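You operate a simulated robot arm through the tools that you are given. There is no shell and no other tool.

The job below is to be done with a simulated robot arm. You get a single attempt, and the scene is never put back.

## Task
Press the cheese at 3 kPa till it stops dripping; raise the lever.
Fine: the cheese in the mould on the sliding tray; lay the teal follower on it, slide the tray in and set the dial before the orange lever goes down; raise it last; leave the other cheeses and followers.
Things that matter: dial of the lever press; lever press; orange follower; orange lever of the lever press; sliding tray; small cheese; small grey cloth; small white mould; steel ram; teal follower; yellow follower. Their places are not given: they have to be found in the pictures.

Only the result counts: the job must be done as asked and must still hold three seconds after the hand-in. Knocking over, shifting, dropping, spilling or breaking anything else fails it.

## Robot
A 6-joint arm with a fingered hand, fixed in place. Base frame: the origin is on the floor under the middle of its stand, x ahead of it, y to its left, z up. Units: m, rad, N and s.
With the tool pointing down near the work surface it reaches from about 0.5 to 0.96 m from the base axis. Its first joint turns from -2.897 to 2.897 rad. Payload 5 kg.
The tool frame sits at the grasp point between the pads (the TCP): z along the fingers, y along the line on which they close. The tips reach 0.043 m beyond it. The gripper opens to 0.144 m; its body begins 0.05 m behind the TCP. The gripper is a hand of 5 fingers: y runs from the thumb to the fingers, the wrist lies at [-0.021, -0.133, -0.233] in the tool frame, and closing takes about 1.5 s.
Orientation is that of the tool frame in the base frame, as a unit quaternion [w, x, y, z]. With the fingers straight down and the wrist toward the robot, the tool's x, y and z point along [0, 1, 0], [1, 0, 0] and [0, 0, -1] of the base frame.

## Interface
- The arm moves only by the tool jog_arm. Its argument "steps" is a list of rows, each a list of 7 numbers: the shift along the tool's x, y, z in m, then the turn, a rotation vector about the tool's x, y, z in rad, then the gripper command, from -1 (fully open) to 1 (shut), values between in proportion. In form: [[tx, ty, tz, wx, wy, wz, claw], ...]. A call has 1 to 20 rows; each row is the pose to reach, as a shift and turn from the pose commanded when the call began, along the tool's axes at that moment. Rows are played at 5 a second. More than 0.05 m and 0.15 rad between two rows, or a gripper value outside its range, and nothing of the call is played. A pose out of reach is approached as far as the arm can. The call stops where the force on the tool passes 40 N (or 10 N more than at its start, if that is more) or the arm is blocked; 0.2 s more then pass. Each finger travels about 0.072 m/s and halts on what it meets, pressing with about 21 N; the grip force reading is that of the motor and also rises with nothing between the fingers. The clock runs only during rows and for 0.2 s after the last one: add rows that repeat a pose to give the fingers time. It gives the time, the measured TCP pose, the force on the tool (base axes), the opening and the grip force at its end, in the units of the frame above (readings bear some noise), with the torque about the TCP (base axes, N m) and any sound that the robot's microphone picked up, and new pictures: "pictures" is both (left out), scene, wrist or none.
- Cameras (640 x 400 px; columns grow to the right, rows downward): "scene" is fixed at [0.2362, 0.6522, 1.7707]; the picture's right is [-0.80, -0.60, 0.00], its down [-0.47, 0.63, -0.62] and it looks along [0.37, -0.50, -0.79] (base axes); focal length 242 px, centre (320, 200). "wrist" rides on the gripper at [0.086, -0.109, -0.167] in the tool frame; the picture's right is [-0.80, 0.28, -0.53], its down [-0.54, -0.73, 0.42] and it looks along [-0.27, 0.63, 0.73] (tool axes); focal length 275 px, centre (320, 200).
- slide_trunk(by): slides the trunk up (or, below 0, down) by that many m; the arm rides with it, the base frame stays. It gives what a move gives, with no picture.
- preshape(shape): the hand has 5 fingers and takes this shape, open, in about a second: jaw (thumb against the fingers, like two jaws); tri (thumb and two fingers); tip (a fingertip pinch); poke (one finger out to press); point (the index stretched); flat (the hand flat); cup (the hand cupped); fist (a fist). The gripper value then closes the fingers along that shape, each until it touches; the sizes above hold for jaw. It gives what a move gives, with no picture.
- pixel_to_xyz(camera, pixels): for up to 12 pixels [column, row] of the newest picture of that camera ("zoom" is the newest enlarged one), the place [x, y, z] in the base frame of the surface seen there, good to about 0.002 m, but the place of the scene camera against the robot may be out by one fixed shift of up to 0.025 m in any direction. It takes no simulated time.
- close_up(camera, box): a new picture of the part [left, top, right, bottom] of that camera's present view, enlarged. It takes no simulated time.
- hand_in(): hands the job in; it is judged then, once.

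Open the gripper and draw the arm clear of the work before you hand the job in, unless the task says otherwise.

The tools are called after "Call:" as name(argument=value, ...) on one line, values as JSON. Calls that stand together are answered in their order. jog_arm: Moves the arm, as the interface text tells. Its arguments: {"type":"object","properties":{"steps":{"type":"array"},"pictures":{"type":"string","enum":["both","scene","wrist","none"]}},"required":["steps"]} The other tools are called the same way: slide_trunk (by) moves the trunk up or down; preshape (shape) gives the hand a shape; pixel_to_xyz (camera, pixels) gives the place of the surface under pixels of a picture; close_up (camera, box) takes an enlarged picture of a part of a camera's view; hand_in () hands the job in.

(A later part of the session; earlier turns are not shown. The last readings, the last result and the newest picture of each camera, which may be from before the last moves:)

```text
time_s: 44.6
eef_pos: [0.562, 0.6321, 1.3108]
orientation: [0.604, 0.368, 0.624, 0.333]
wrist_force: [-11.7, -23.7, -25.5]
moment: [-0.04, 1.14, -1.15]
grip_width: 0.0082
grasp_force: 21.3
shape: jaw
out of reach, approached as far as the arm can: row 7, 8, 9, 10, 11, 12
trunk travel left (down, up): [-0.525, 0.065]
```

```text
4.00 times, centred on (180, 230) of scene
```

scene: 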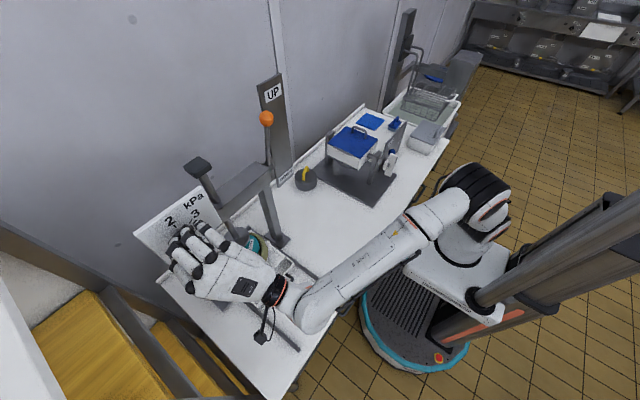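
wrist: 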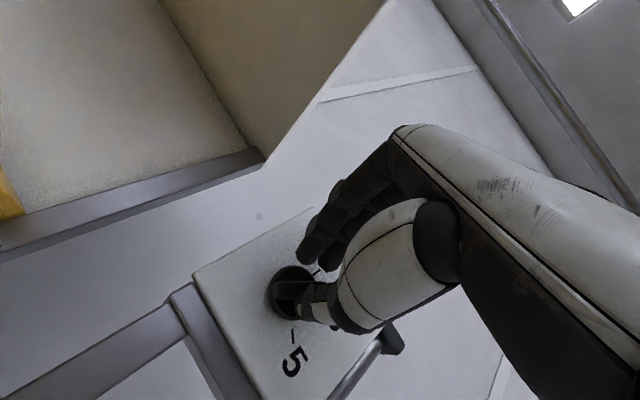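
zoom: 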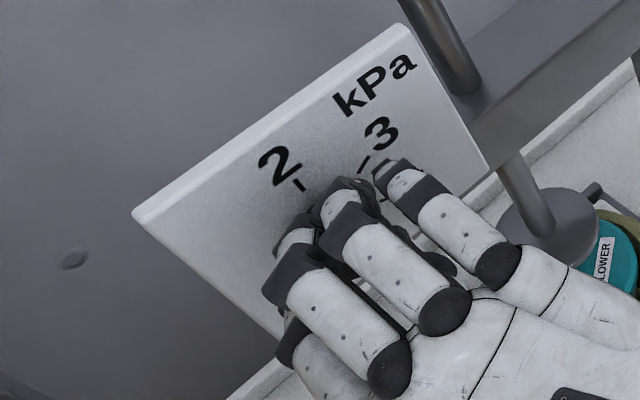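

The arm ran out of reach past about 0.65 rad and drifted 17 mm, so the knob is only about half-way (pointer between 2 and 3 in the zoom). I open the fingers to let go of the knob without moving.

Call:
jog_arm(steps=[[0, 0, 0, 0, 0, 0, 0.8], [0, 0, 0, 0, 0, 0, 0.5], [0, 0, 0, 0, 0, 0, 0.2], [0, 0, 0, 0, 0, 0, 0], [0, 0, 0, 0, 0, 0, -0.3], [0, 0, 0, 0, 0, 0, -0.3]], pictures="both")

Call:
close_up(camera="wrist", box=[200, 180, 400, 380])

```text
time_s: 46.0
eef_pos: [0.5615, 0.6332, 1.3129]
orientation: [0.606, 0.368, 0.621, 0.333]
wrist_force: [0.3, -0.7, -0.5]
moment: [-0.03, -0.04, 0.01]
grip_width: 0.0931
grasp_force: 0.1
shape: jaw
trunk travel left (down, up): [-0.525, 0.065]
```

scene: 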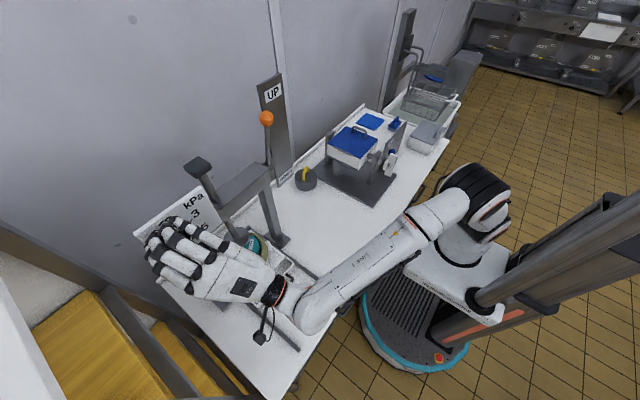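
wrist: 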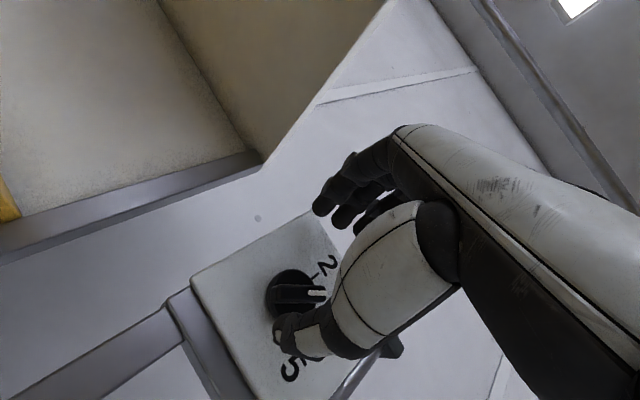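

```text
2.00 times, centred on (300, 280) of wrist
```

zoom: 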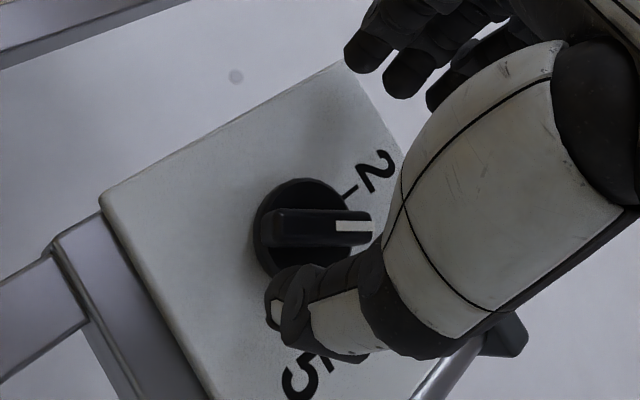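

Force is gone and the knob is free. I measure the white mark to find the present pointer angle.

Call:
pixel_to_xyz(camera="zoom", pixels=[[337, 226], [353, 226], [368, 227], [275, 220], [300, 220], [320, 218], [300, 235], [350, 237], [280, 270], [265, 230], [350, 192], [290, 195]])

```text
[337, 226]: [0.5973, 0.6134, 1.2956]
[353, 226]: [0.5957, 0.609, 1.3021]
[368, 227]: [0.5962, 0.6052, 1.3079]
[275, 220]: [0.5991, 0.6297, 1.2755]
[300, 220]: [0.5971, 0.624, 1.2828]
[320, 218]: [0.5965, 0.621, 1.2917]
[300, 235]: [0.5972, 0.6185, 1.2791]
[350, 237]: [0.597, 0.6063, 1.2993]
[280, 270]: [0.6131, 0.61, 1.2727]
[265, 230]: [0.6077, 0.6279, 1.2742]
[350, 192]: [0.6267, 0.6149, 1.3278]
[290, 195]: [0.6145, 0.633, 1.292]
```

The pointer is at about 34° (needs ≈61°). I retreat 0.10 m straight back, then untwist the hand to a comfortable angle before changing the arm's geometry with the trunk.

Call:
jog_arm(steps=[[0, 0, -0.02, 0, 0, 0, -0.5], [0, 0, -0.05, 0, 0, 0, -1], [0, 0, -0.08, 0, 0, 0, -1], [0, 0, -0.1, 0, 0, 0, -1], [0, 0, -0.1, 0, 0, -0.1, -1], [0, 0, -0.1, 0, 0, -0.2, -1], [0, 0, -0.1, 0, 0, -0.3, -1], [0, 0, -0.1, 0, 0, -0.4, -1], [0, 0, -0.1, 0, 0, -0.5, -1], [0, 0, -0.1, 0, 0, -0.5, -1]], pictures="both")

```text
time_s: 48.2
eef_pos: [0.4617, 0.6329, 1.3106]
orientation: [0.681, 0.191, 0.682, 0.185]
wrist_force: [-0.4, -0.3, 0.1]
moment: [-0.02, 0.01, 0.02]
grip_width: 0.1437
grasp_force: 0.1
shape: jaw
out of reach, approached as far as the arm can: row 1, 2, 3, 4
trunk travel left (down, up): [-0.525, 0.065]
```

scene: 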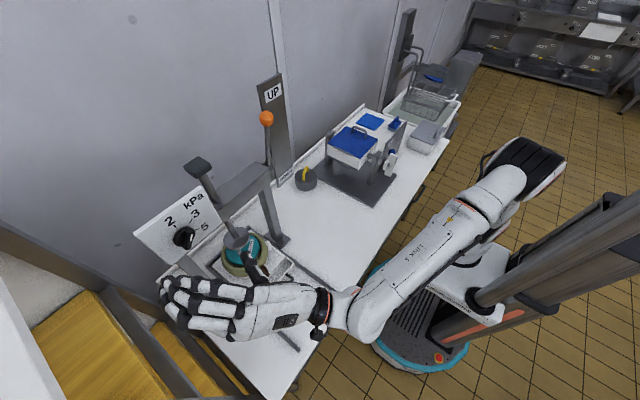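
wrist: 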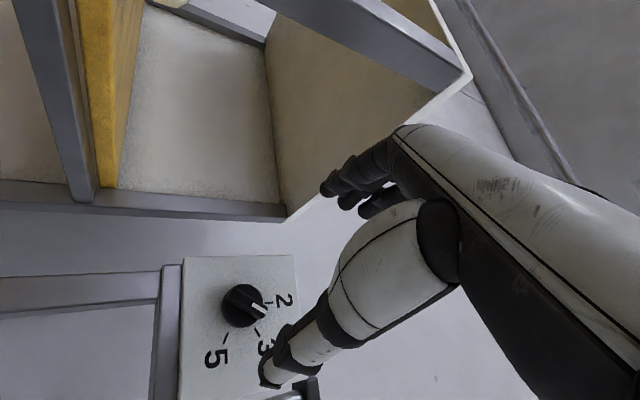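

The commanded pose had been clipped, and the hand is now at 31° in free space. I lower the trunk by 0.15 m so that the dial lies higher relative to the arm, and will then test the full turn in free space first.

Call:
slide_trunk(by=-0.15)

```text
time_s: 50.0
eef_pos: [0.4619, 0.6317, 1.1609]
orientation: [0.68, 0.191, 0.683, 0.186]
wrist_force: [0.2, 0.4, -0.6]
moment: [0.01, -0.01, -0.02]
grip_width: 0.144
grasp_force: 0.0
shape: jaw
trunk travel left (down, up): [-0.375, 0.215]
```

Now I raise the hand back to dial height at x≈0.46 and test the turn to about 63° in free air.

Call:
jog_arm(steps=[[-0.0307, 0.0136, 0, 0, 0, 0, -1], [-0.0613, 0.0271, 0, 0, 0, 0, -1], [-0.092, 0.0407, 0, 0, 0, 0, -1], [-0.1226, 0.0542, 0, 0, 0, 0, -1], [-0.1226, 0.0542, 0, 0, 0, 0.12, -1], [-0.1226, 0.0542, 0, 0, 0, 0.24, -1], [-0.1226, 0.0542, 0, 0, 0, 0.36, -1], [-0.1226, 0.0542, 0, 0, 0, 0.48, -1], [-0.1226, 0.0542, 0, 0, 0, 0.56, -1], [-0.1226, 0.0542, 0, 0, 0, 0.56, -1]], pictures="both")

```text
time_s: 52.1
eef_pos: [0.4613, 0.6161, 1.2928]
orientation: [0.602, 0.372, 0.603, 0.367]
wrist_force: [0.3, 0.3, -0.8]
moment: [0.0, -0.03, -0.03]
grip_width: 0.1437
grasp_force: 0.1
shape: jaw
trunk travel left (down, up): [-0.375, 0.215]
```

scene: 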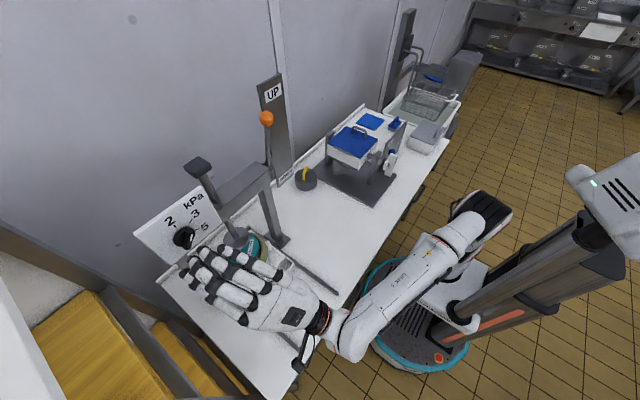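
wrist: 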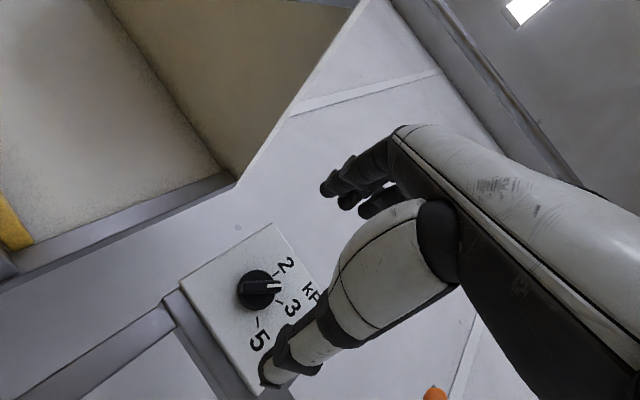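

Now the 63° turn is reachable at this height. I re-measure the knob from this view before moving in.

Call:
close_up(camera="wrist", box=[210, 240, 320, 350])

Call:
pixel_to_xyz(camera="wrist", pixels=[[269, 284], [274, 284], [279, 284], [245, 288], [250, 286], [260, 284], [250, 290], [265, 290], [276, 274], [277, 302], [255, 322], [242, 300]])

```text
3.64 times, centred on (265, 295) of wrist
```

zoom: 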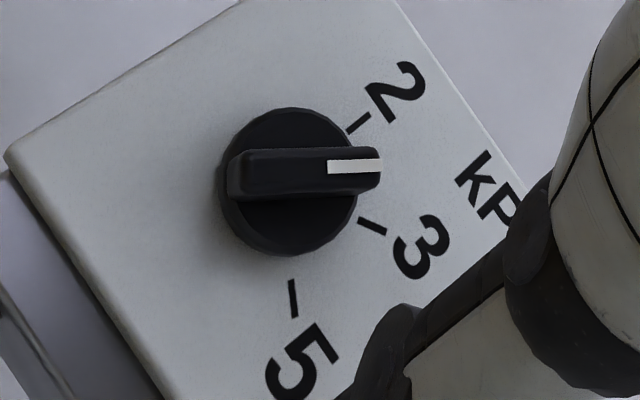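

```text
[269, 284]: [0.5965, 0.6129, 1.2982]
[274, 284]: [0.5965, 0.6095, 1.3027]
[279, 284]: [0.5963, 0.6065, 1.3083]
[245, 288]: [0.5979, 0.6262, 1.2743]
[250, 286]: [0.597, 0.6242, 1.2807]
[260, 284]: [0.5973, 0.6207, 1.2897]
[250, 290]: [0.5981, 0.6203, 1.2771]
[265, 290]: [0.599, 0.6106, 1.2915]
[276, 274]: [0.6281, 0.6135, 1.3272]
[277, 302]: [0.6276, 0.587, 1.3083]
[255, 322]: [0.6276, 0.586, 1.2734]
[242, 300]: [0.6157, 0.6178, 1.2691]
```

The knob's axis is at (0.6153, 1.293) and the pointer at ≈32.5°, with tick 3 at ≈62°. I advance at 63° with open fingers to test reach at the knob, then turn back to 32.5° in place so as to grip the bar squarely.

Call:
jog_arm(steps=[[0, 0, 0.03, 0, 0, 0, -1], [0, 0, 0.06, 0, 0, 0, -1], [0, 0, 0.085, 0, 0, 0, -1], [0, 0, 0.098, 0, 0, 0, -1], [0, 0, 0.1037, 0, 0, 0, -1], [0, 0, 0.1037, 0, 0, -0.12, -1], [0, 0, 0.1037, 0, 0, -0.24, -1], [0, 0, 0.1037, 0, 0, -0.36, -1], [0, 0, 0.1037, 0, 0, -0.48, -1], [0, 0, 0.1037, 0, 0, -0.53, -1], [0, 0, 0.1037, 0, 0, -0.53, -1]], pictures="both")

Call:
close_up(camera="wrist", box=[230, 180, 400, 390])

```text
time_s: 54.5
eef_pos: [0.5664, 0.615, 1.2945]
orientation: [0.678, 0.201, 0.679, 0.196]
wrist_force: [-1.4, 0.1, -0.7]
moment: [-0.02, -0.01, -0.01]
grip_width: 0.1439
grasp_force: 0.0
shape: jaw
trunk travel left (down, up): [-0.375, 0.215]
```

scene: 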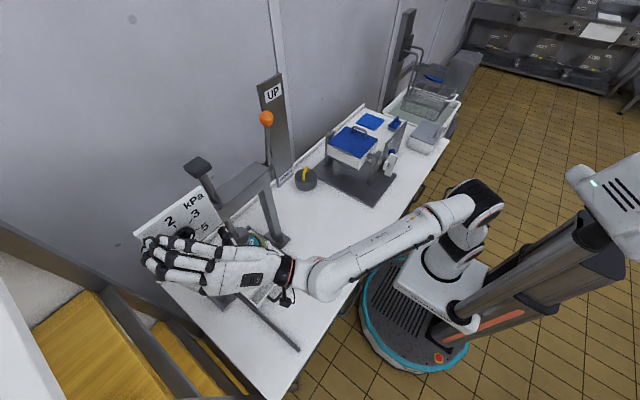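
wrist: 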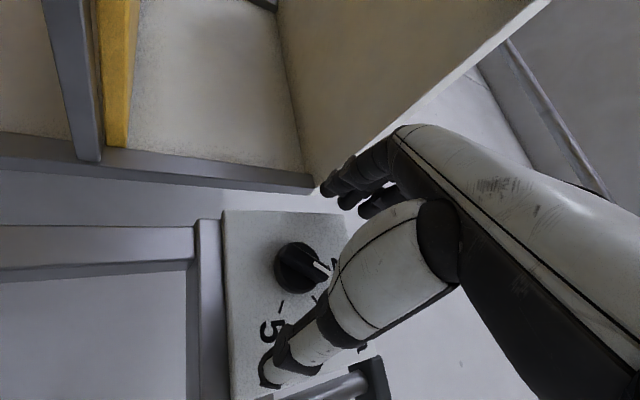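

```text
1.90 times, centred on (315, 285) of wrist
```

zoom: 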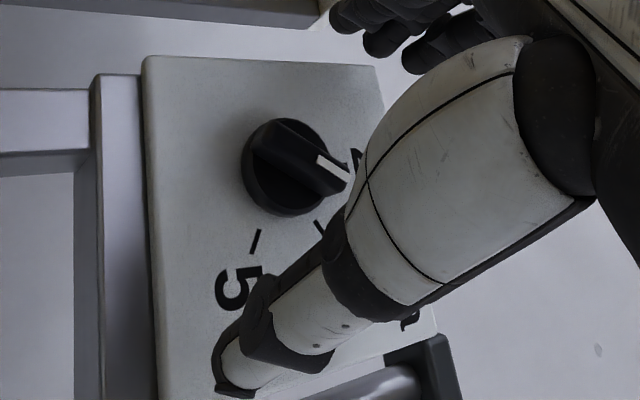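

Everything stayed in reach. I close on the bar now.

Call:
jog_arm(steps=[[0, 0, 0, 0, 0, 0, -0.5], [0, 0, 0, 0, 0, 0, 0], [0, 0, 0, 0, 0, 0, 0.4], [0, 0, 0, 0, 0, 0, 0.7], [0, 0, 0, 0, 0, 0, 1], [0, 0, 0, 0, 0, 0, 1], [0, 0, 0, 0, 0, 0, 1], [0, 0, 0, 0, 0, 0, 1]], pictures="wrist")

```text
time_s: 56.4
eef_pos: [0.567, 0.6146, 1.2914]
orientation: [0.678, 0.202, 0.679, 0.196]
wrist_force: [0.5, -2.8, -2.3]
moment: [0.01, 0.07, -0.03]
grip_width: 0.0097
grasp_force: 21.0
shape: jaw
trunk travel left (down, up): [-0.375, 0.215]
```

wrist: 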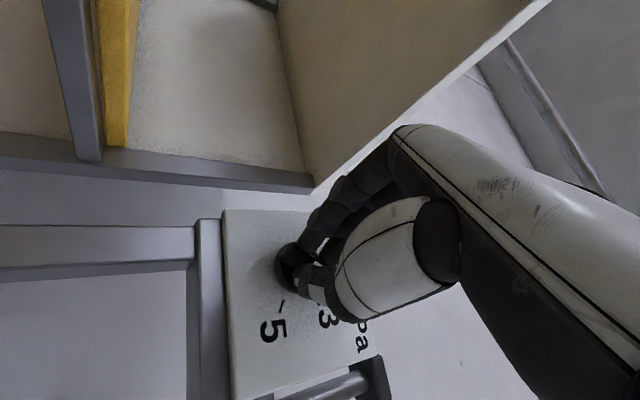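

The bar is held again (9.7 mm). I turn it 0.52 rad clockwise in small steps, watching for any out-of-reach note.

Call:
jog_arm(steps=[[0, 0, 0, 0, 0, 0.08, 1], [0, 0, 0, 0, 0, 0.16, 1], [0, 0, 0, 0, 0, 0.24, 1], [0, 0, 0, 0, 0, 0.32, 1], [0, 0, 0, 0, 0, 0.4, 1], [0, 0, 0, 0, 0, 0.46, 1], [0, 0, 0, 0, 0, 0.52, 1], [0, 0, 0, 0, 0, 0.52, 1]], pictures="both")

Call:
close_up(camera="wrist", box=[210, 200, 380, 370])

```text
time_s: 58.1
eef_pos: [0.5668, 0.6153, 1.2934]
orientation: [0.604, 0.37, 0.605, 0.364]
wrist_force: [2.5, -5.7, -5.6]
moment: [-0.02, 0.16, -0.15]
grip_width: 0.0096
grasp_force: 20.8
shape: jaw
trunk travel left (down, up): [-0.375, 0.215]
```

scene: 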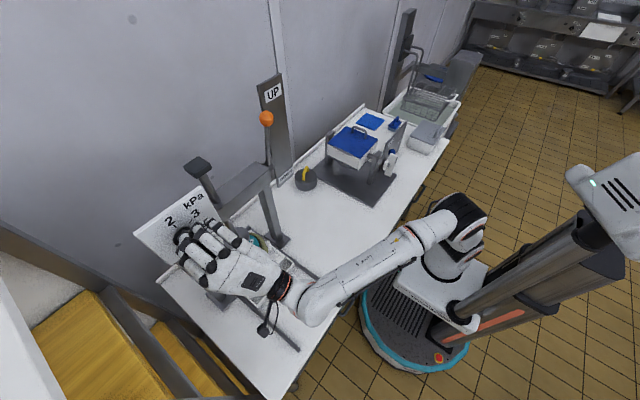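
wrist: 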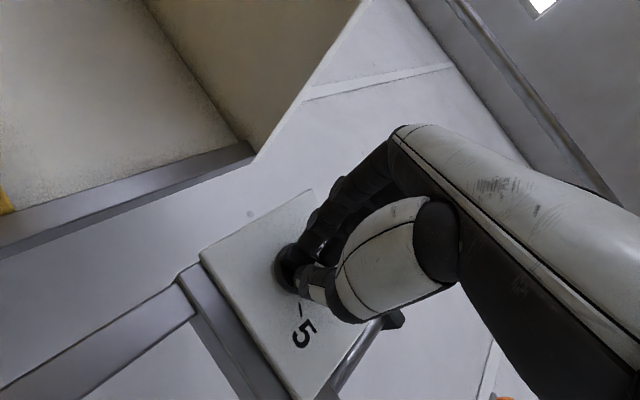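

```text
2.35 times, centred on (295, 285) of wrist
```

zoom: 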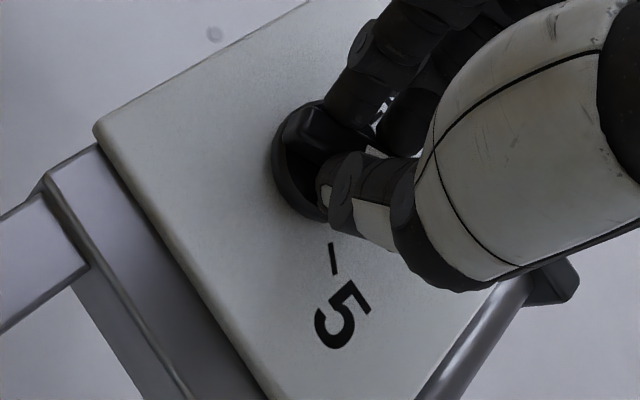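

The turn went through fully (hand at ≈62.8°). I open the fingers and retreat 0.1 m straight back to check the pointer.

Call:
jog_arm(steps=[[0, 0, 0, 0, 0, 0, 0.7], [0, 0, 0, 0, 0, 0, 0.3], [0, 0, 0, 0, 0, 0, -0.1], [0, 0, 0, 0, 0, 0, -0.5], [0, 0, 0, 0, 0, 0, -0.8], [0, 0, -0.02, 0, 0, 0, -1], [0, 0, -0.05, 0, 0, 0, -1], [0, 0, -0.08, 0, 0, 0, -1], [0, 0, -0.105, 0, 0, 0, -1], [0, 0, -0.105, 0, 0, 0, -1]], pictures="both")

Call:
close_up(camera="wrist", box=[210, 240, 320, 350])

```text
time_s: 60.4
eef_pos: [0.4602, 0.6156, 1.2948]
orientation: [0.604, 0.369, 0.605, 0.364]
wrist_force: [-0.2, 0.6, -0.4]
moment: [0.02, 0.03, 0.0]
grip_width: 0.1435
grasp_force: 0.1
shape: jaw
trunk travel left (down, up): [-0.375, 0.215]
```

scene: 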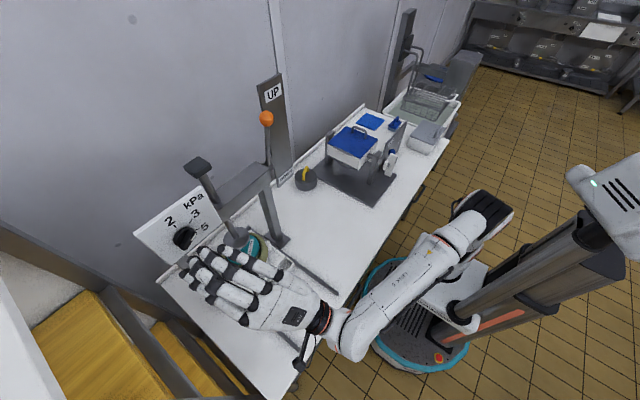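
wrist: 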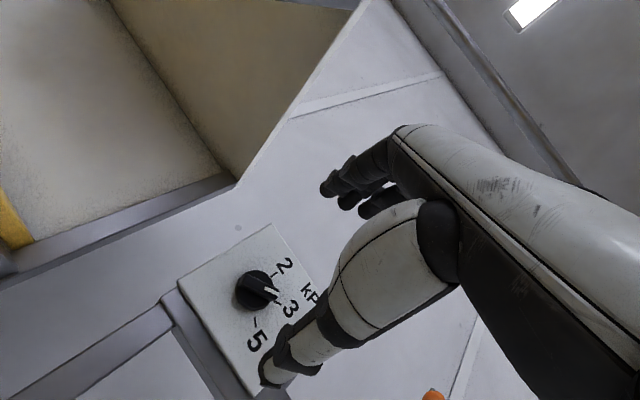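

```text
3.64 times, centred on (265, 295) of wrist
```

zoom: 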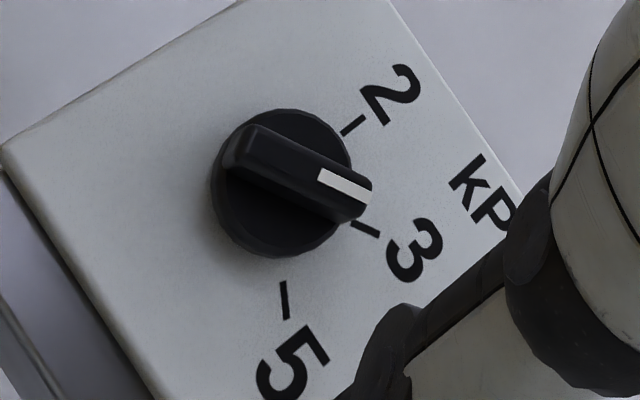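

Now the pointer looks aimed at "3". I measure the white mark and the ticks to verify the angle.

Call:
pixel_to_xyz(camera="zoom", pixels=[[322, 174], [345, 185], [368, 197], [245, 138], [260, 130], [240, 165], [300, 155], [350, 215], [360, 228], [284, 300], [353, 125], [280, 165]])

```text
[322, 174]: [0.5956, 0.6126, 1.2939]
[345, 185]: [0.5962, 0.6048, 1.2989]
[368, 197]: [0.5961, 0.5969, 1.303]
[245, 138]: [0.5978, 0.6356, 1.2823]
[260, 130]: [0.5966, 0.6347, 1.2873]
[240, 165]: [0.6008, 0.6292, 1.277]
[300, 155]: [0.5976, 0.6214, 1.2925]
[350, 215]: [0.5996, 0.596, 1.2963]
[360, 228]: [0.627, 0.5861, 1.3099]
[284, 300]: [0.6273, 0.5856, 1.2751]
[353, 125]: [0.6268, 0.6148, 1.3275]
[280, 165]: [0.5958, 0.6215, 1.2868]
```

Pointer at 59.9°, tick 3 at about 60.7° — the dial is set to 3. Now I study the lever: I zoom on it in the scene view and measure knob, rod, pivot and board.

Call:
close_up(camera="scene", box=[230, 60, 310, 210])

Call:
pixel_to_xyz(camera="scene", pixels=[[266, 112], [266, 124], [260, 118], [272, 118], [268, 135], [269, 150], [270, 160], [271, 168], [275, 95], [287, 176], [262, 84], [284, 78]])

Call:
pixel_to_xyz(camera="scene", pixels=[[280, 184], [292, 172], [262, 172], [255, 170], [268, 176], [275, 170], [242, 185], [245, 200], [270, 145], [267, 128], [290, 150], [275, 130]])

```text
2.67 times, centred on (270, 135) of scene
```

zoom: 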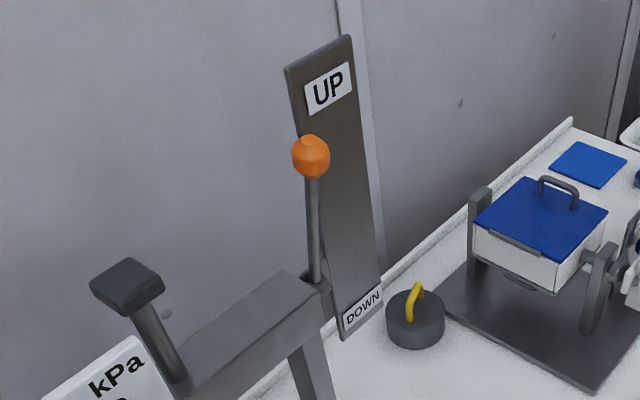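

```text
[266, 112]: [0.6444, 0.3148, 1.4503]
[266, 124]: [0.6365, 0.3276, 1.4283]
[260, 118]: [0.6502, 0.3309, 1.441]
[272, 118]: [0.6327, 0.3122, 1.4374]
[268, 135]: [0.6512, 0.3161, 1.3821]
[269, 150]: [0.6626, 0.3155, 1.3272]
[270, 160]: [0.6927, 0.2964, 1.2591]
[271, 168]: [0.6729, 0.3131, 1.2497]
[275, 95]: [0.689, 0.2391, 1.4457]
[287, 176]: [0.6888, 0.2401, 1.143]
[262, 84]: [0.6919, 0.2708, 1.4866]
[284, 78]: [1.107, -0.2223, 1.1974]
```

```text
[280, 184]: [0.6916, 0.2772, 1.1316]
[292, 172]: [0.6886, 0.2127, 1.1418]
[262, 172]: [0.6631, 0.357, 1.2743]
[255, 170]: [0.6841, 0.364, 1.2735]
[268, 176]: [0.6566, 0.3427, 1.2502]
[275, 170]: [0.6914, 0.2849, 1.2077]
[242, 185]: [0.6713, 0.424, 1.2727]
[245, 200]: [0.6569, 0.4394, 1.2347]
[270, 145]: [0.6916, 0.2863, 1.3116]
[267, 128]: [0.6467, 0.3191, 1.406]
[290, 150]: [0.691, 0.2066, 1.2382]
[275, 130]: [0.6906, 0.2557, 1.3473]
```

The dial is set. The lever's rod leans toward −x from a pivot near (0.655,0.305,1.24) to the ball near (0.63,0.31,1.426), so it swings forward and down toward the robot. I back away from the dial and untwist the hand.

Call:
jog_arm(steps=[[-0.0156, -0.0073, -0.0089, 0, 0, -0.122, -1], [-0.0312, -0.0146, -0.0178, 0, 0, -0.244, -1], [-0.0468, -0.022, -0.0267, 0, 0, -0.367, -1], [-0.0624, -0.0293, -0.0356, 0, 0, -0.489, -1], [-0.078, -0.0366, -0.0444, 0, 0, -0.611, -1], [-0.0936, -0.0439, -0.0533, 0, 0, -0.733, -1], [-0.1092, -0.0513, -0.0622, 0, 0, -0.856, -1], [-0.1248, -0.0586, -0.0711, 0, 0, -0.978, -1], [-0.1404, -0.0659, -0.08, 0, 0, -1.1, -1], [-0.1404, -0.0659, -0.08, 0, 0, -1.1, -1]], pictures="both")

```text
time_s: 62.5
eef_pos: [0.379, 0.4612, 1.3024]
orientation: [0.705, -0.002, 0.709, -0.006]
wrist_force: [-0.3, -0.3, 0.3]
moment: [0.01, 0.01, 0.04]
grip_width: 0.1436
grasp_force: 0.1
shape: jaw
trunk travel left (down, up): [-0.375, 0.215]
```

scene: 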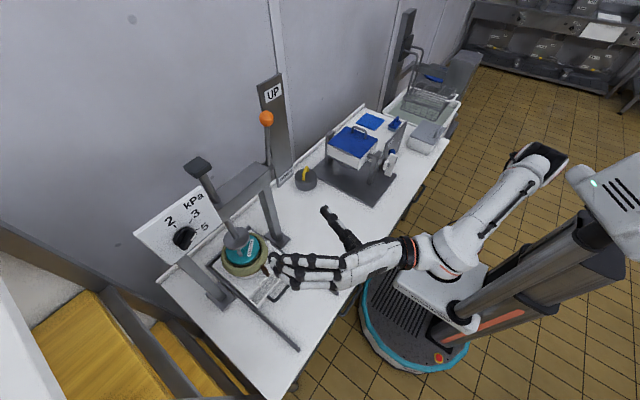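
wrist: 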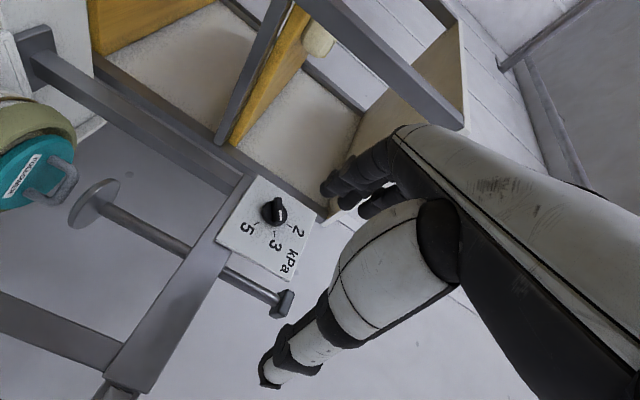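

The dial still shows 3. I bring the trunk back up by 0.15 m for working at the lever.

Call:
slide_trunk(by=0.15)

```text
time_s: 64.3
eef_pos: [0.3798, 0.4616, 1.4515]
orientation: [0.706, -0.003, 0.709, -0.006]
wrist_force: [0.6, 0.2, 0.9]
moment: [0.02, -0.01, 0.0]
grip_width: 0.1434
grasp_force: 0.1
shape: jaw
trunk travel left (down, up): [-0.525, 0.065]
```

I move to a look-out pose behind the lever ball, pitching the hand 60° down with the closing direction kept along y.

Call:
jog_arm(steps=[[-0.0137, -0.0187, 0.015, 0, 0.131, 0, -1], [-0.0275, -0.0375, 0.03, 0, 0.262, 0, -1], [-0.0412, -0.0562, 0.045, 0, 0.393, 0, -1], [-0.055, -0.075, 0.06, 0, 0.524, 0, -1], [-0.0687, -0.0937, 0.075, 0, 0.654, 0, -1], [-0.0825, -0.1125, 0.09, 0, 0.785, 0, -1], [-0.0962, -0.1312, 0.105, 0, 0.916, 0, -1], [-0.11, -0.15, 0.12, 0, 1.047, 0, -1], [-0.11, -0.15, 0.12, 0, 1.047, 0, -1]], pictures="both")

```text
time_s: 66.3
eef_pos: [0.496, 0.3127, 1.5629]
orientation: [0.257, 0.002, 0.966, -0.006]
wrist_force: [-0.4, -0.4, 0.4]
moment: [0.0, -0.04, 0.0]
grip_width: 0.1438
grasp_force: 0.1
shape: jaw
trunk travel left (down, up): [-0.525, 0.065]
```

scene: 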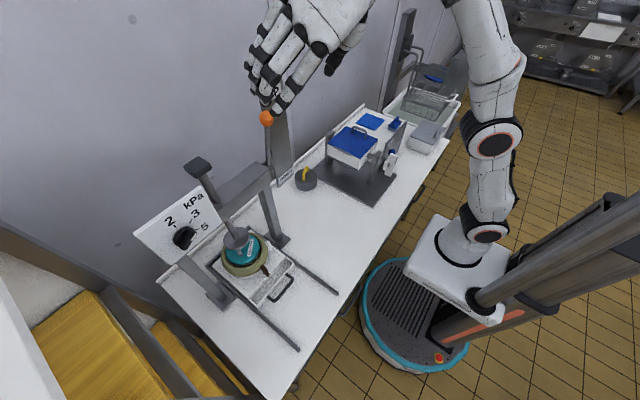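
wrist: 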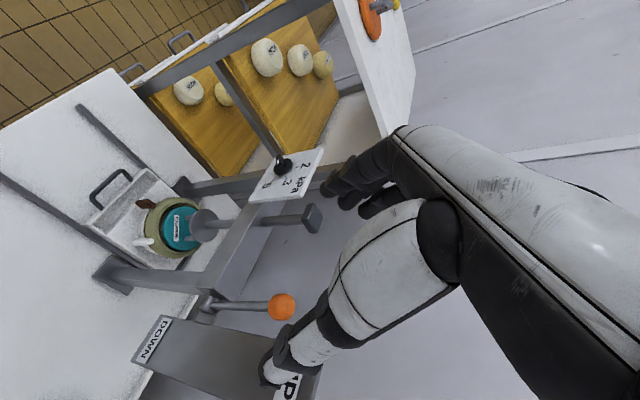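

Good view of the lever: ball at wrist px (281,307), rod to the pivot at (210,305). I measure it closely.

Call:
close_up(camera="wrist", box=[130, 250, 330, 400])

Call:
pixel_to_xyz(camera="wrist", pixels=[[281, 307], [270, 307], [292, 307], [281, 296], [281, 317], [260, 306], [245, 305], [230, 305], [215, 304], [208, 300], [160, 335], [285, 385]])

```text
2.67 times, centred on (230, 325) of wrist
```

zoom: 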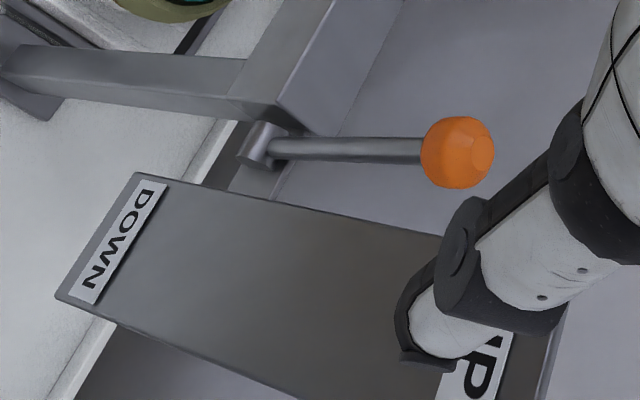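

```text
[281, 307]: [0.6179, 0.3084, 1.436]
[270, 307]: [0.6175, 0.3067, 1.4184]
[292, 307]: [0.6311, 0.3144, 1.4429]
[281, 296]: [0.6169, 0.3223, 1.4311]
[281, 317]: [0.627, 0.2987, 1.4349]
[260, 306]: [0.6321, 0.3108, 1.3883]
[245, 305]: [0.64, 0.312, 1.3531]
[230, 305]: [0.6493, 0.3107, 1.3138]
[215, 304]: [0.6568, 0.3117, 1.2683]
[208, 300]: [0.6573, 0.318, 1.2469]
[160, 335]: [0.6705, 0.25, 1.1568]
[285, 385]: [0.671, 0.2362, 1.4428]
```

Ball centre ≈(0.631,0.313,1.425), radius ≈0.018, pivot near (0.665,0.31,1.245), radius of swing ≈0.183. I line up on the ball and advance with the fingers open on either side of it.

Call:
jog_arm(steps=[[-0.016, 0.001, 0.03, 0, 0, 0, -1], [-0.032, 0.002, 0.06, 0, 0, 0, -1], [-0.0484, 0.0027, 0.09, 0, 0, 0, -1], [-0.0484, 0.0027, 0.12, 0, 0, 0, -1], [-0.0484, 0.0027, 0.14, 0, 0, 0, -1], [-0.0484, 0.0027, 0.155, 0, 0, 0, -1], [-0.0484, 0.0027, 0.165, 0, 0, 0, -1], [-0.0484, 0.0027, 0.1717, 0, 0, 0, -1], [-0.0484, 0.0027, 0.1717, 0, 0, 0, -1]], pictures="both")

Call:
close_up(camera="wrist", box=[220, 170, 420, 400])

```text
time_s: 68.3
eef_pos: [0.6265, 0.3127, 1.4379]
orientation: [0.257, 0.0, 0.966, -0.006]
wrist_force: [0.0, -0.4, 0.5]
moment: [0.0, 0.0, 0.01]
grip_width: 0.1435
grasp_force: 0.1
shape: jaw
trunk travel left (down, up): [-0.525, 0.065]
```

scene: 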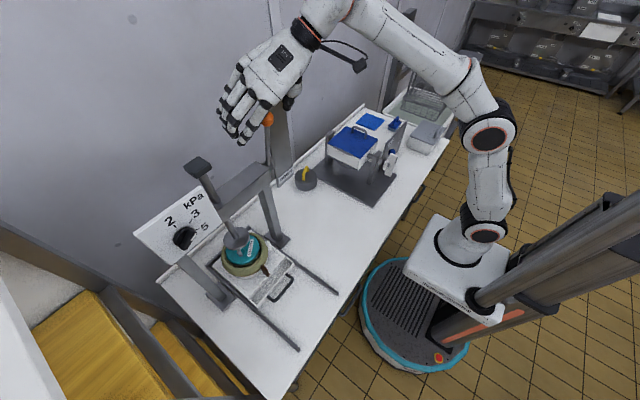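
wrist: 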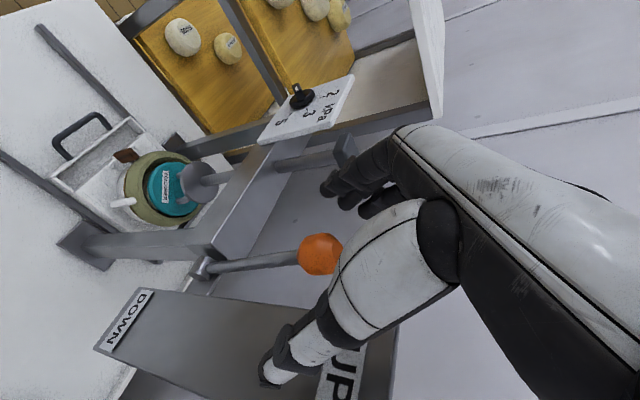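

```text
1.74 times, centred on (320, 285) of wrist
```

zoom: 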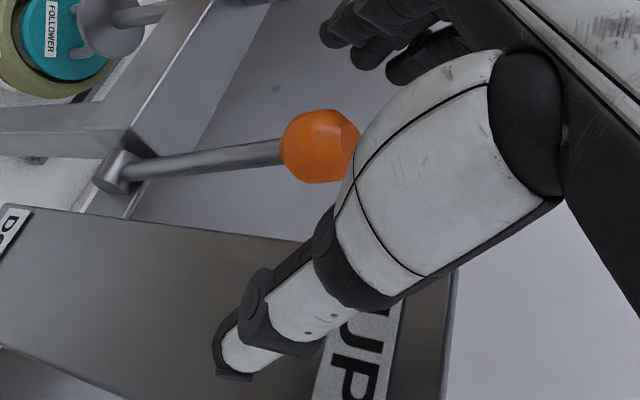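

The ball is between fingers and thumb. I close on it.

Call:
jog_arm(steps=[[0, 0, 0, 0, 0, 0, -0.6], [0, 0, 0, 0, 0, 0, -0.2], [0, 0, 0, 0, 0, 0, 0.2], [0, 0, 0, 0, 0, 0, 0.6], [0, 0, 0, 0, 0, 0, 1], [0, 0, 0, 0, 0, 0, 1], [0, 0, 0, 0, 0, 0, 1]], pictures="both")

Call:
close_up(camera="wrist", box=[220, 170, 420, 400])

```text
time_s: 69.9
eef_pos: [0.6275, 0.3121, 1.4368]
orientation: [0.256, 0.002, 0.967, -0.006]
wrist_force: [1.5, -3.5, -4.1]
moment: [-0.06, 0.05, -0.01]
grip_width: 0.0139
grasp_force: 21.5
shape: jaw
trunk travel left (down, up): [-0.525, 0.065]
```

scene: 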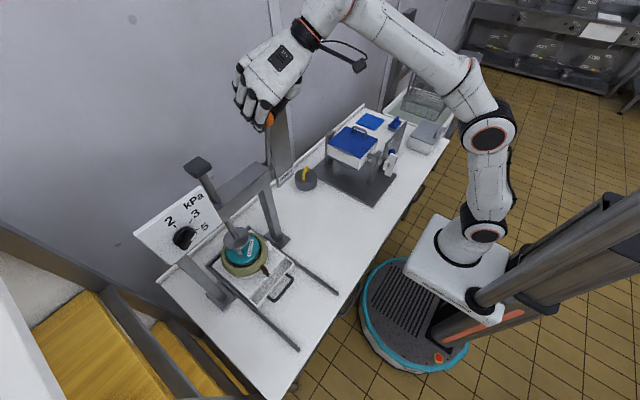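
wrist: 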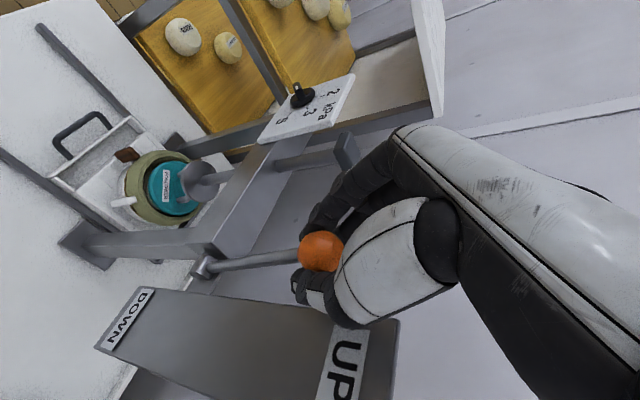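

```text
1.74 times, centred on (320, 285) of wrist
```

zoom: 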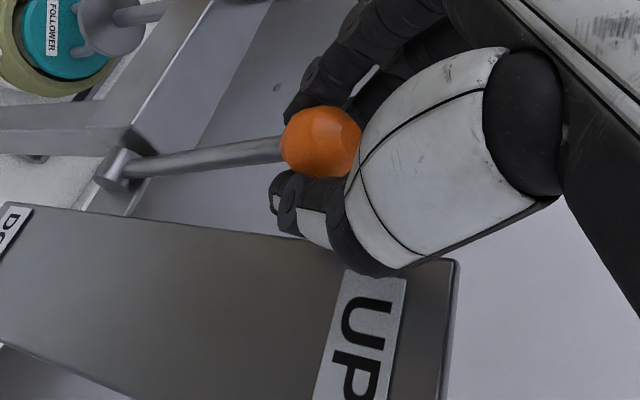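

The ball is held. Dial, tray and follower are ready, so I begin to pull the lever along its arc (first about 20° of swing) and check the forces.

Call:
jog_arm(steps=[[0.0132, 0, -0.004, 0, 0, 0, 1], [0.0288, 0, -0.0074, 0, 0, 0, 1], [0.0446, 0, -0.0093, 0, 0, 0, 1], [0.0605, 0, -0.01, 0, 0, 0, 1], [0.0605, 0, -0.01, 0, 0, 0, 1]], pictures="both")

```text
time_s: 71.1
eef_pos: [0.5707, 0.312, 1.4155]
orientation: [0.256, 0.002, 0.967, -0.006]
wrist_force: [10.7, -8.5, -3.5]
moment: [-0.21, -0.38, -0.15]
grip_width: 0.0137
grasp_force: 21.0
shape: jaw
trunk travel left (down, up): [-0.525, 0.065]
```

scene: 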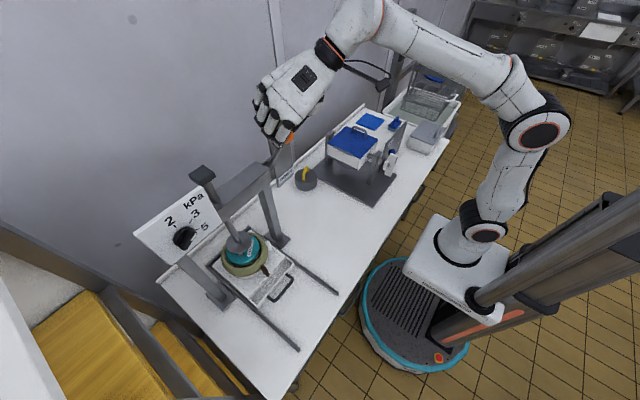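
wrist: 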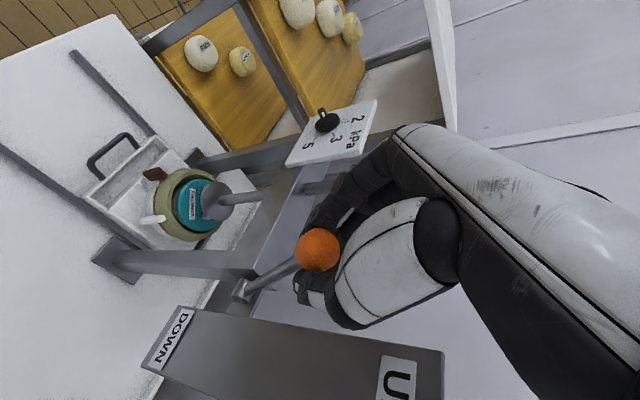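

The lever follows (about 10 N). I continue along the arc to roughly 65°.

Call:
jog_arm(steps=[[0.0161, 0, 0.0009, 0, 0, 0, 1], [0.0318, 0, 0.0031, 0, 0, 0, 1], [0.0474, 0, 0.0066, 0, 0, 0, 1], [0.0627, 0, 0.0115, 0, 0, 0, 1], [0.0773, 0, 0.0177, 0, 0, 0, 1], [0.0915, 0, 0.0252, 0, 0, 0, 1], [0.105, 0, 0.0339, 0, 0, 0, 1], [0.105, 0, 0.0339, 0, 0, 0, 1]], pictures="both")

```text
time_s: 72.9
eef_pos: [0.4987, 0.3124, 1.3338]
orientation: [0.257, 0.001, 0.966, -0.006]
wrist_force: [24.3, -3.7, 3.4]
moment: [-0.15, -1.17, -0.03]
grip_width: 0.0131
grasp_force: 21.0
shape: jaw
trunk travel left (down, up): [-0.525, 0.065]
```

scene: 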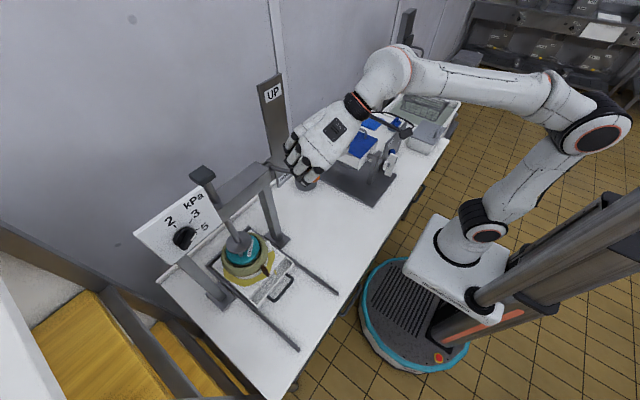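
wrist: 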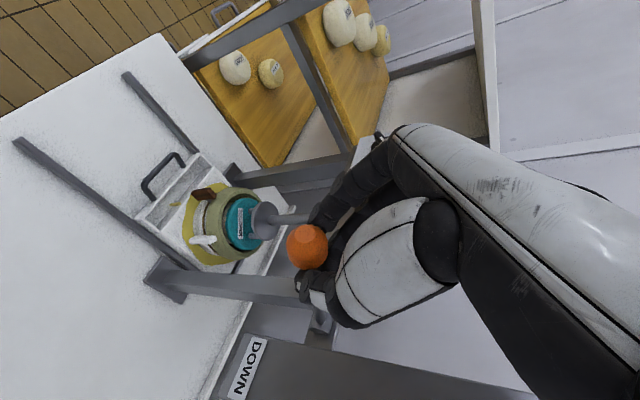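

Whey starts to show (yellow on the tray), so the ram is pressing already. There is a 20 N radial pull, so I measure the ball and pivot again to correct the arc.

Call:
pixel_to_xyz(camera="wrist", pixels=[[307, 247], [295, 245], [300, 260], [315, 235], [318, 312], [322, 322], [310, 240], [265, 220], [240, 215], [290, 215], [250, 350], [225, 215]])

Call:
close_up(camera="wrist", box=[130, 150, 370, 340])

Call:
close_up(camera="scene", box=[160, 130, 360, 310])

```text
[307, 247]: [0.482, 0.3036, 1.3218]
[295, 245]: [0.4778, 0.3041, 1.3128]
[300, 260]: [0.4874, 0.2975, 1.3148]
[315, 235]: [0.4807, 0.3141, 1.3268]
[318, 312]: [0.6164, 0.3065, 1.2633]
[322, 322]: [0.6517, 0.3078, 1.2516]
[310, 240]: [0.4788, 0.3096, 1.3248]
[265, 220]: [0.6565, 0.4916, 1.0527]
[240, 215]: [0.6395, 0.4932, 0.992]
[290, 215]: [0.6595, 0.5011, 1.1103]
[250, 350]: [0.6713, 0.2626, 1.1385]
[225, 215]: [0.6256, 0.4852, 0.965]
```

```text
2.11 times, centred on (250, 245) of wrist
```

zoom: 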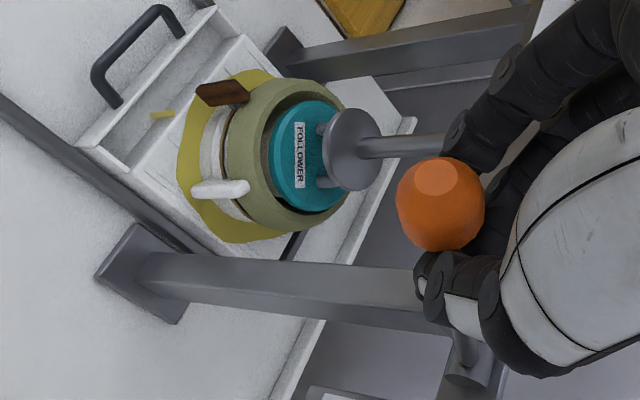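

```text
2.22 times, centred on (260, 220) of scene
```

zoom: 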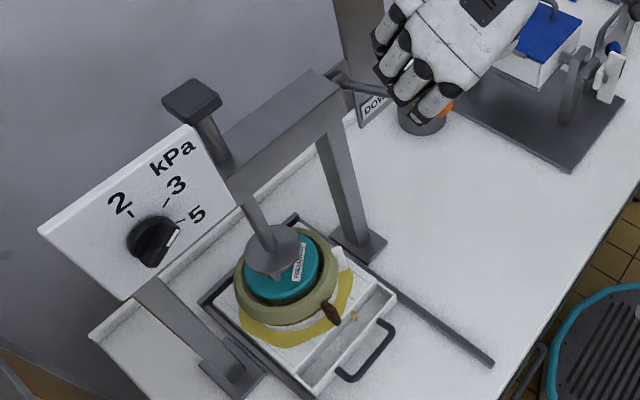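

The ball is on the expected arc (now at ≈69°). I keep going down to about 90° with slightly less outward pull and a small pitch-up of the hand to follow the rod.

Call:
jog_arm(steps=[[0.0049, 0, 0.0085, 0, -0.03, 0, 1], [0.0097, 0, 0.017, 0, -0.06, 0, 1], [0.0149, 0, 0.023, 0, -0.09, 0, 1], [0.0201, 0, 0.0291, 0, -0.12, 0, 1], [0.0297, 0, 0.0419, 0, -0.16, 0, 1], [0.0385, 0, 0.0552, 0, -0.2, 0, 1], [0.0385, 0, 0.0552, 0, -0.2, 0, 1]], pictures="both")

Call:
close_up(camera="wrist", box=[130, 150, 370, 340])

```text
time_s: 74.5
eef_pos: [0.4894, 0.3119, 1.266]
orientation: [0.351, 0.001, 0.936, -0.008]
wrist_force: [-2.5, -5.6, -4.9]
moment: [-0.23, 0.05, -0.2]
grip_width: 0.0125
grasp_force: 20.9
shape: jaw
trunk travel left (down, up): [-0.525, 0.065]
```

scene: 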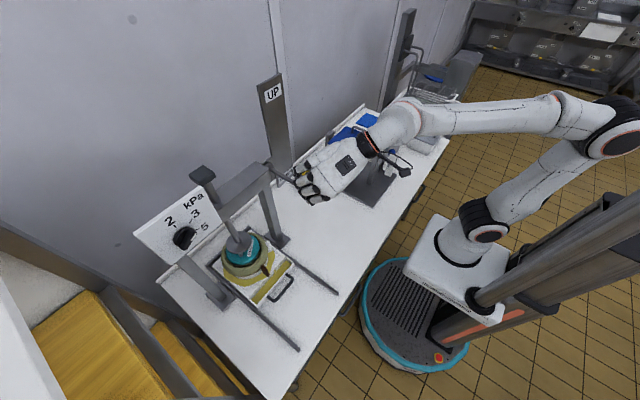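
wrist: 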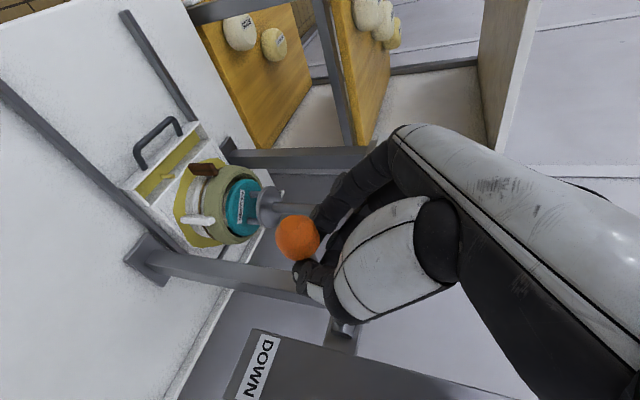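

```text
2.11 times, centred on (250, 245) of wrist
```

zoom: 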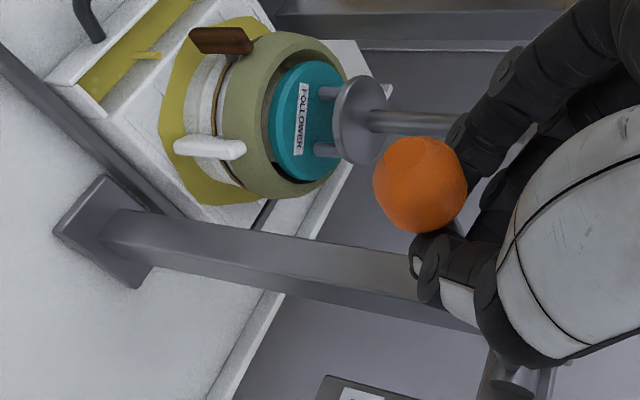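

Forces are low now and whey is filling the trough. I measure the ball and rod again to see how far down the lever is.

Call:
pixel_to_xyz(camera="wrist", pixels=[[298, 238], [290, 235], [305, 245], [292, 250], [340, 335], [345, 325], [335, 328], [268, 365], [255, 385], [240, 205], [272, 205], [262, 365]])

Call:
close_up(camera="scene", box=[240, 130, 360, 230])

```text
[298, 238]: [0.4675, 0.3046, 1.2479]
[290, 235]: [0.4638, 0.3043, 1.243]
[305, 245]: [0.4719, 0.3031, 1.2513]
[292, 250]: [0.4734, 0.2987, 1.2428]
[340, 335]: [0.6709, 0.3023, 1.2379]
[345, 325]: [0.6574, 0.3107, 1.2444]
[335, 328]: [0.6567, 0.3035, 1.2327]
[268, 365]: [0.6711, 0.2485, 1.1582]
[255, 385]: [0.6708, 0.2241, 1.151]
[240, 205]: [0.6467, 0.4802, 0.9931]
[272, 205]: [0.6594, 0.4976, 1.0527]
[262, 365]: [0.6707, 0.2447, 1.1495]
```

```text
4.00 times, centred on (300, 180) of scene
```

zoom: 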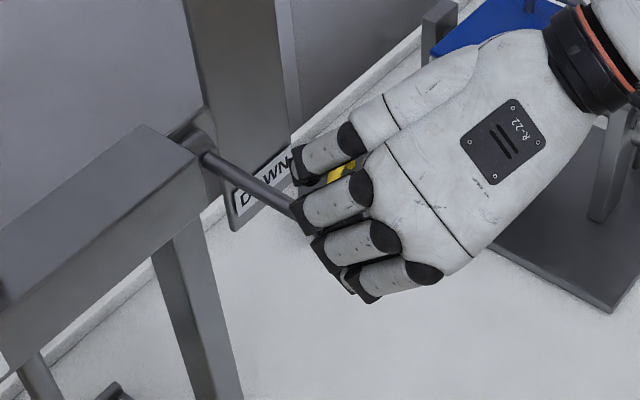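

The lever is horizontal now (ball at ≈(0.481,0.313,1.240), 91°), and the DOWN label is lower. I continue in small steps toward about 105°, watching for the stop.

Call:
jog_arm(steps=[[0.0049, 0, 0.0076, 0, -0.02, 0, 1], [0.0098, 0, 0.0153, 0, -0.04, 0, 1], [0.0147, 0, 0.0229, 0, -0.06, 0, 1], [0.0185, 0, 0.0295, 0, -0.08, 0, 1], [0.0223, 0, 0.0362, 0, -0.1, 0, 1], [0.0223, 0, 0.0362, 0, -0.1, 0, 1]], pictures="both")

Call:
close_up(camera="wrist", box=[130, 120, 370, 340])

Call:
close_up(camera="scene", box=[200, 130, 360, 310])

```text
time_s: 75.2
eef_pos: [0.4909, 0.3117, 1.2602]
orientation: [0.382, 0.003, 0.924, 0.0]
wrist_force: [-17.8, -10.7, 15.0]
moment: [-0.25, 0.07, -0.23]
grip_width: 0.0145
grasp_force: 21.0
shape: jaw
trunk travel left (down, up): [-0.525, 0.065]
stopped in row 3: the force on the tool passed its limit at 46 N (the readings are from after the stop); the commanded pose is now the measured one
```

scene: 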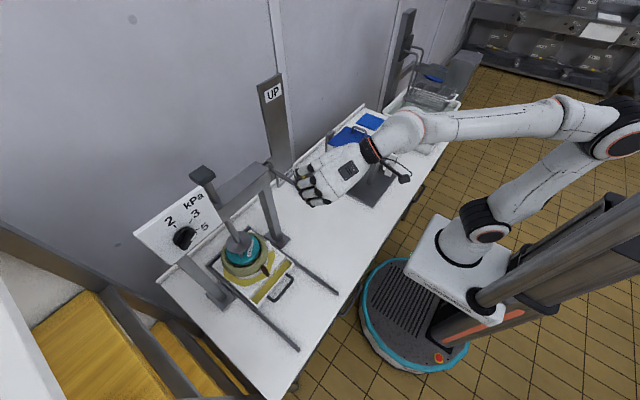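
wrist: 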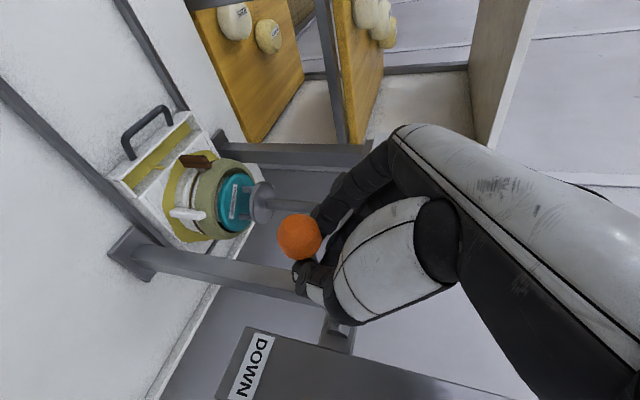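

```text
1.82 times, centred on (250, 230) of wrist
```

zoom: 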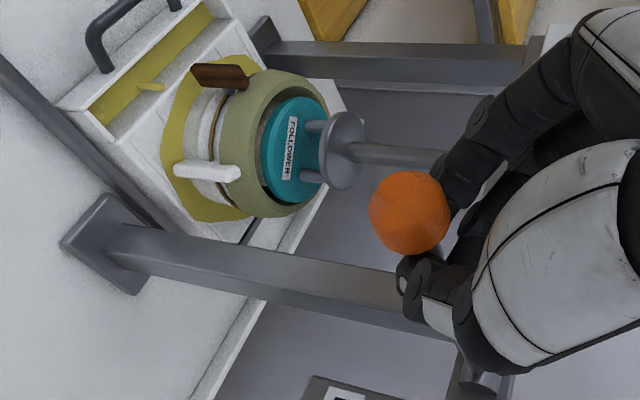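

```text
2.22 times, centred on (280, 220) of scene
```

zoom: 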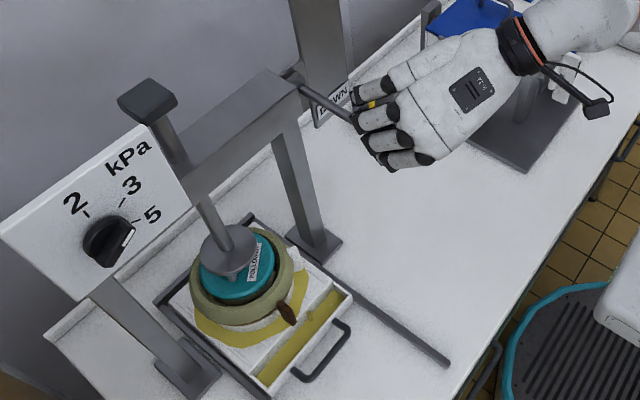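

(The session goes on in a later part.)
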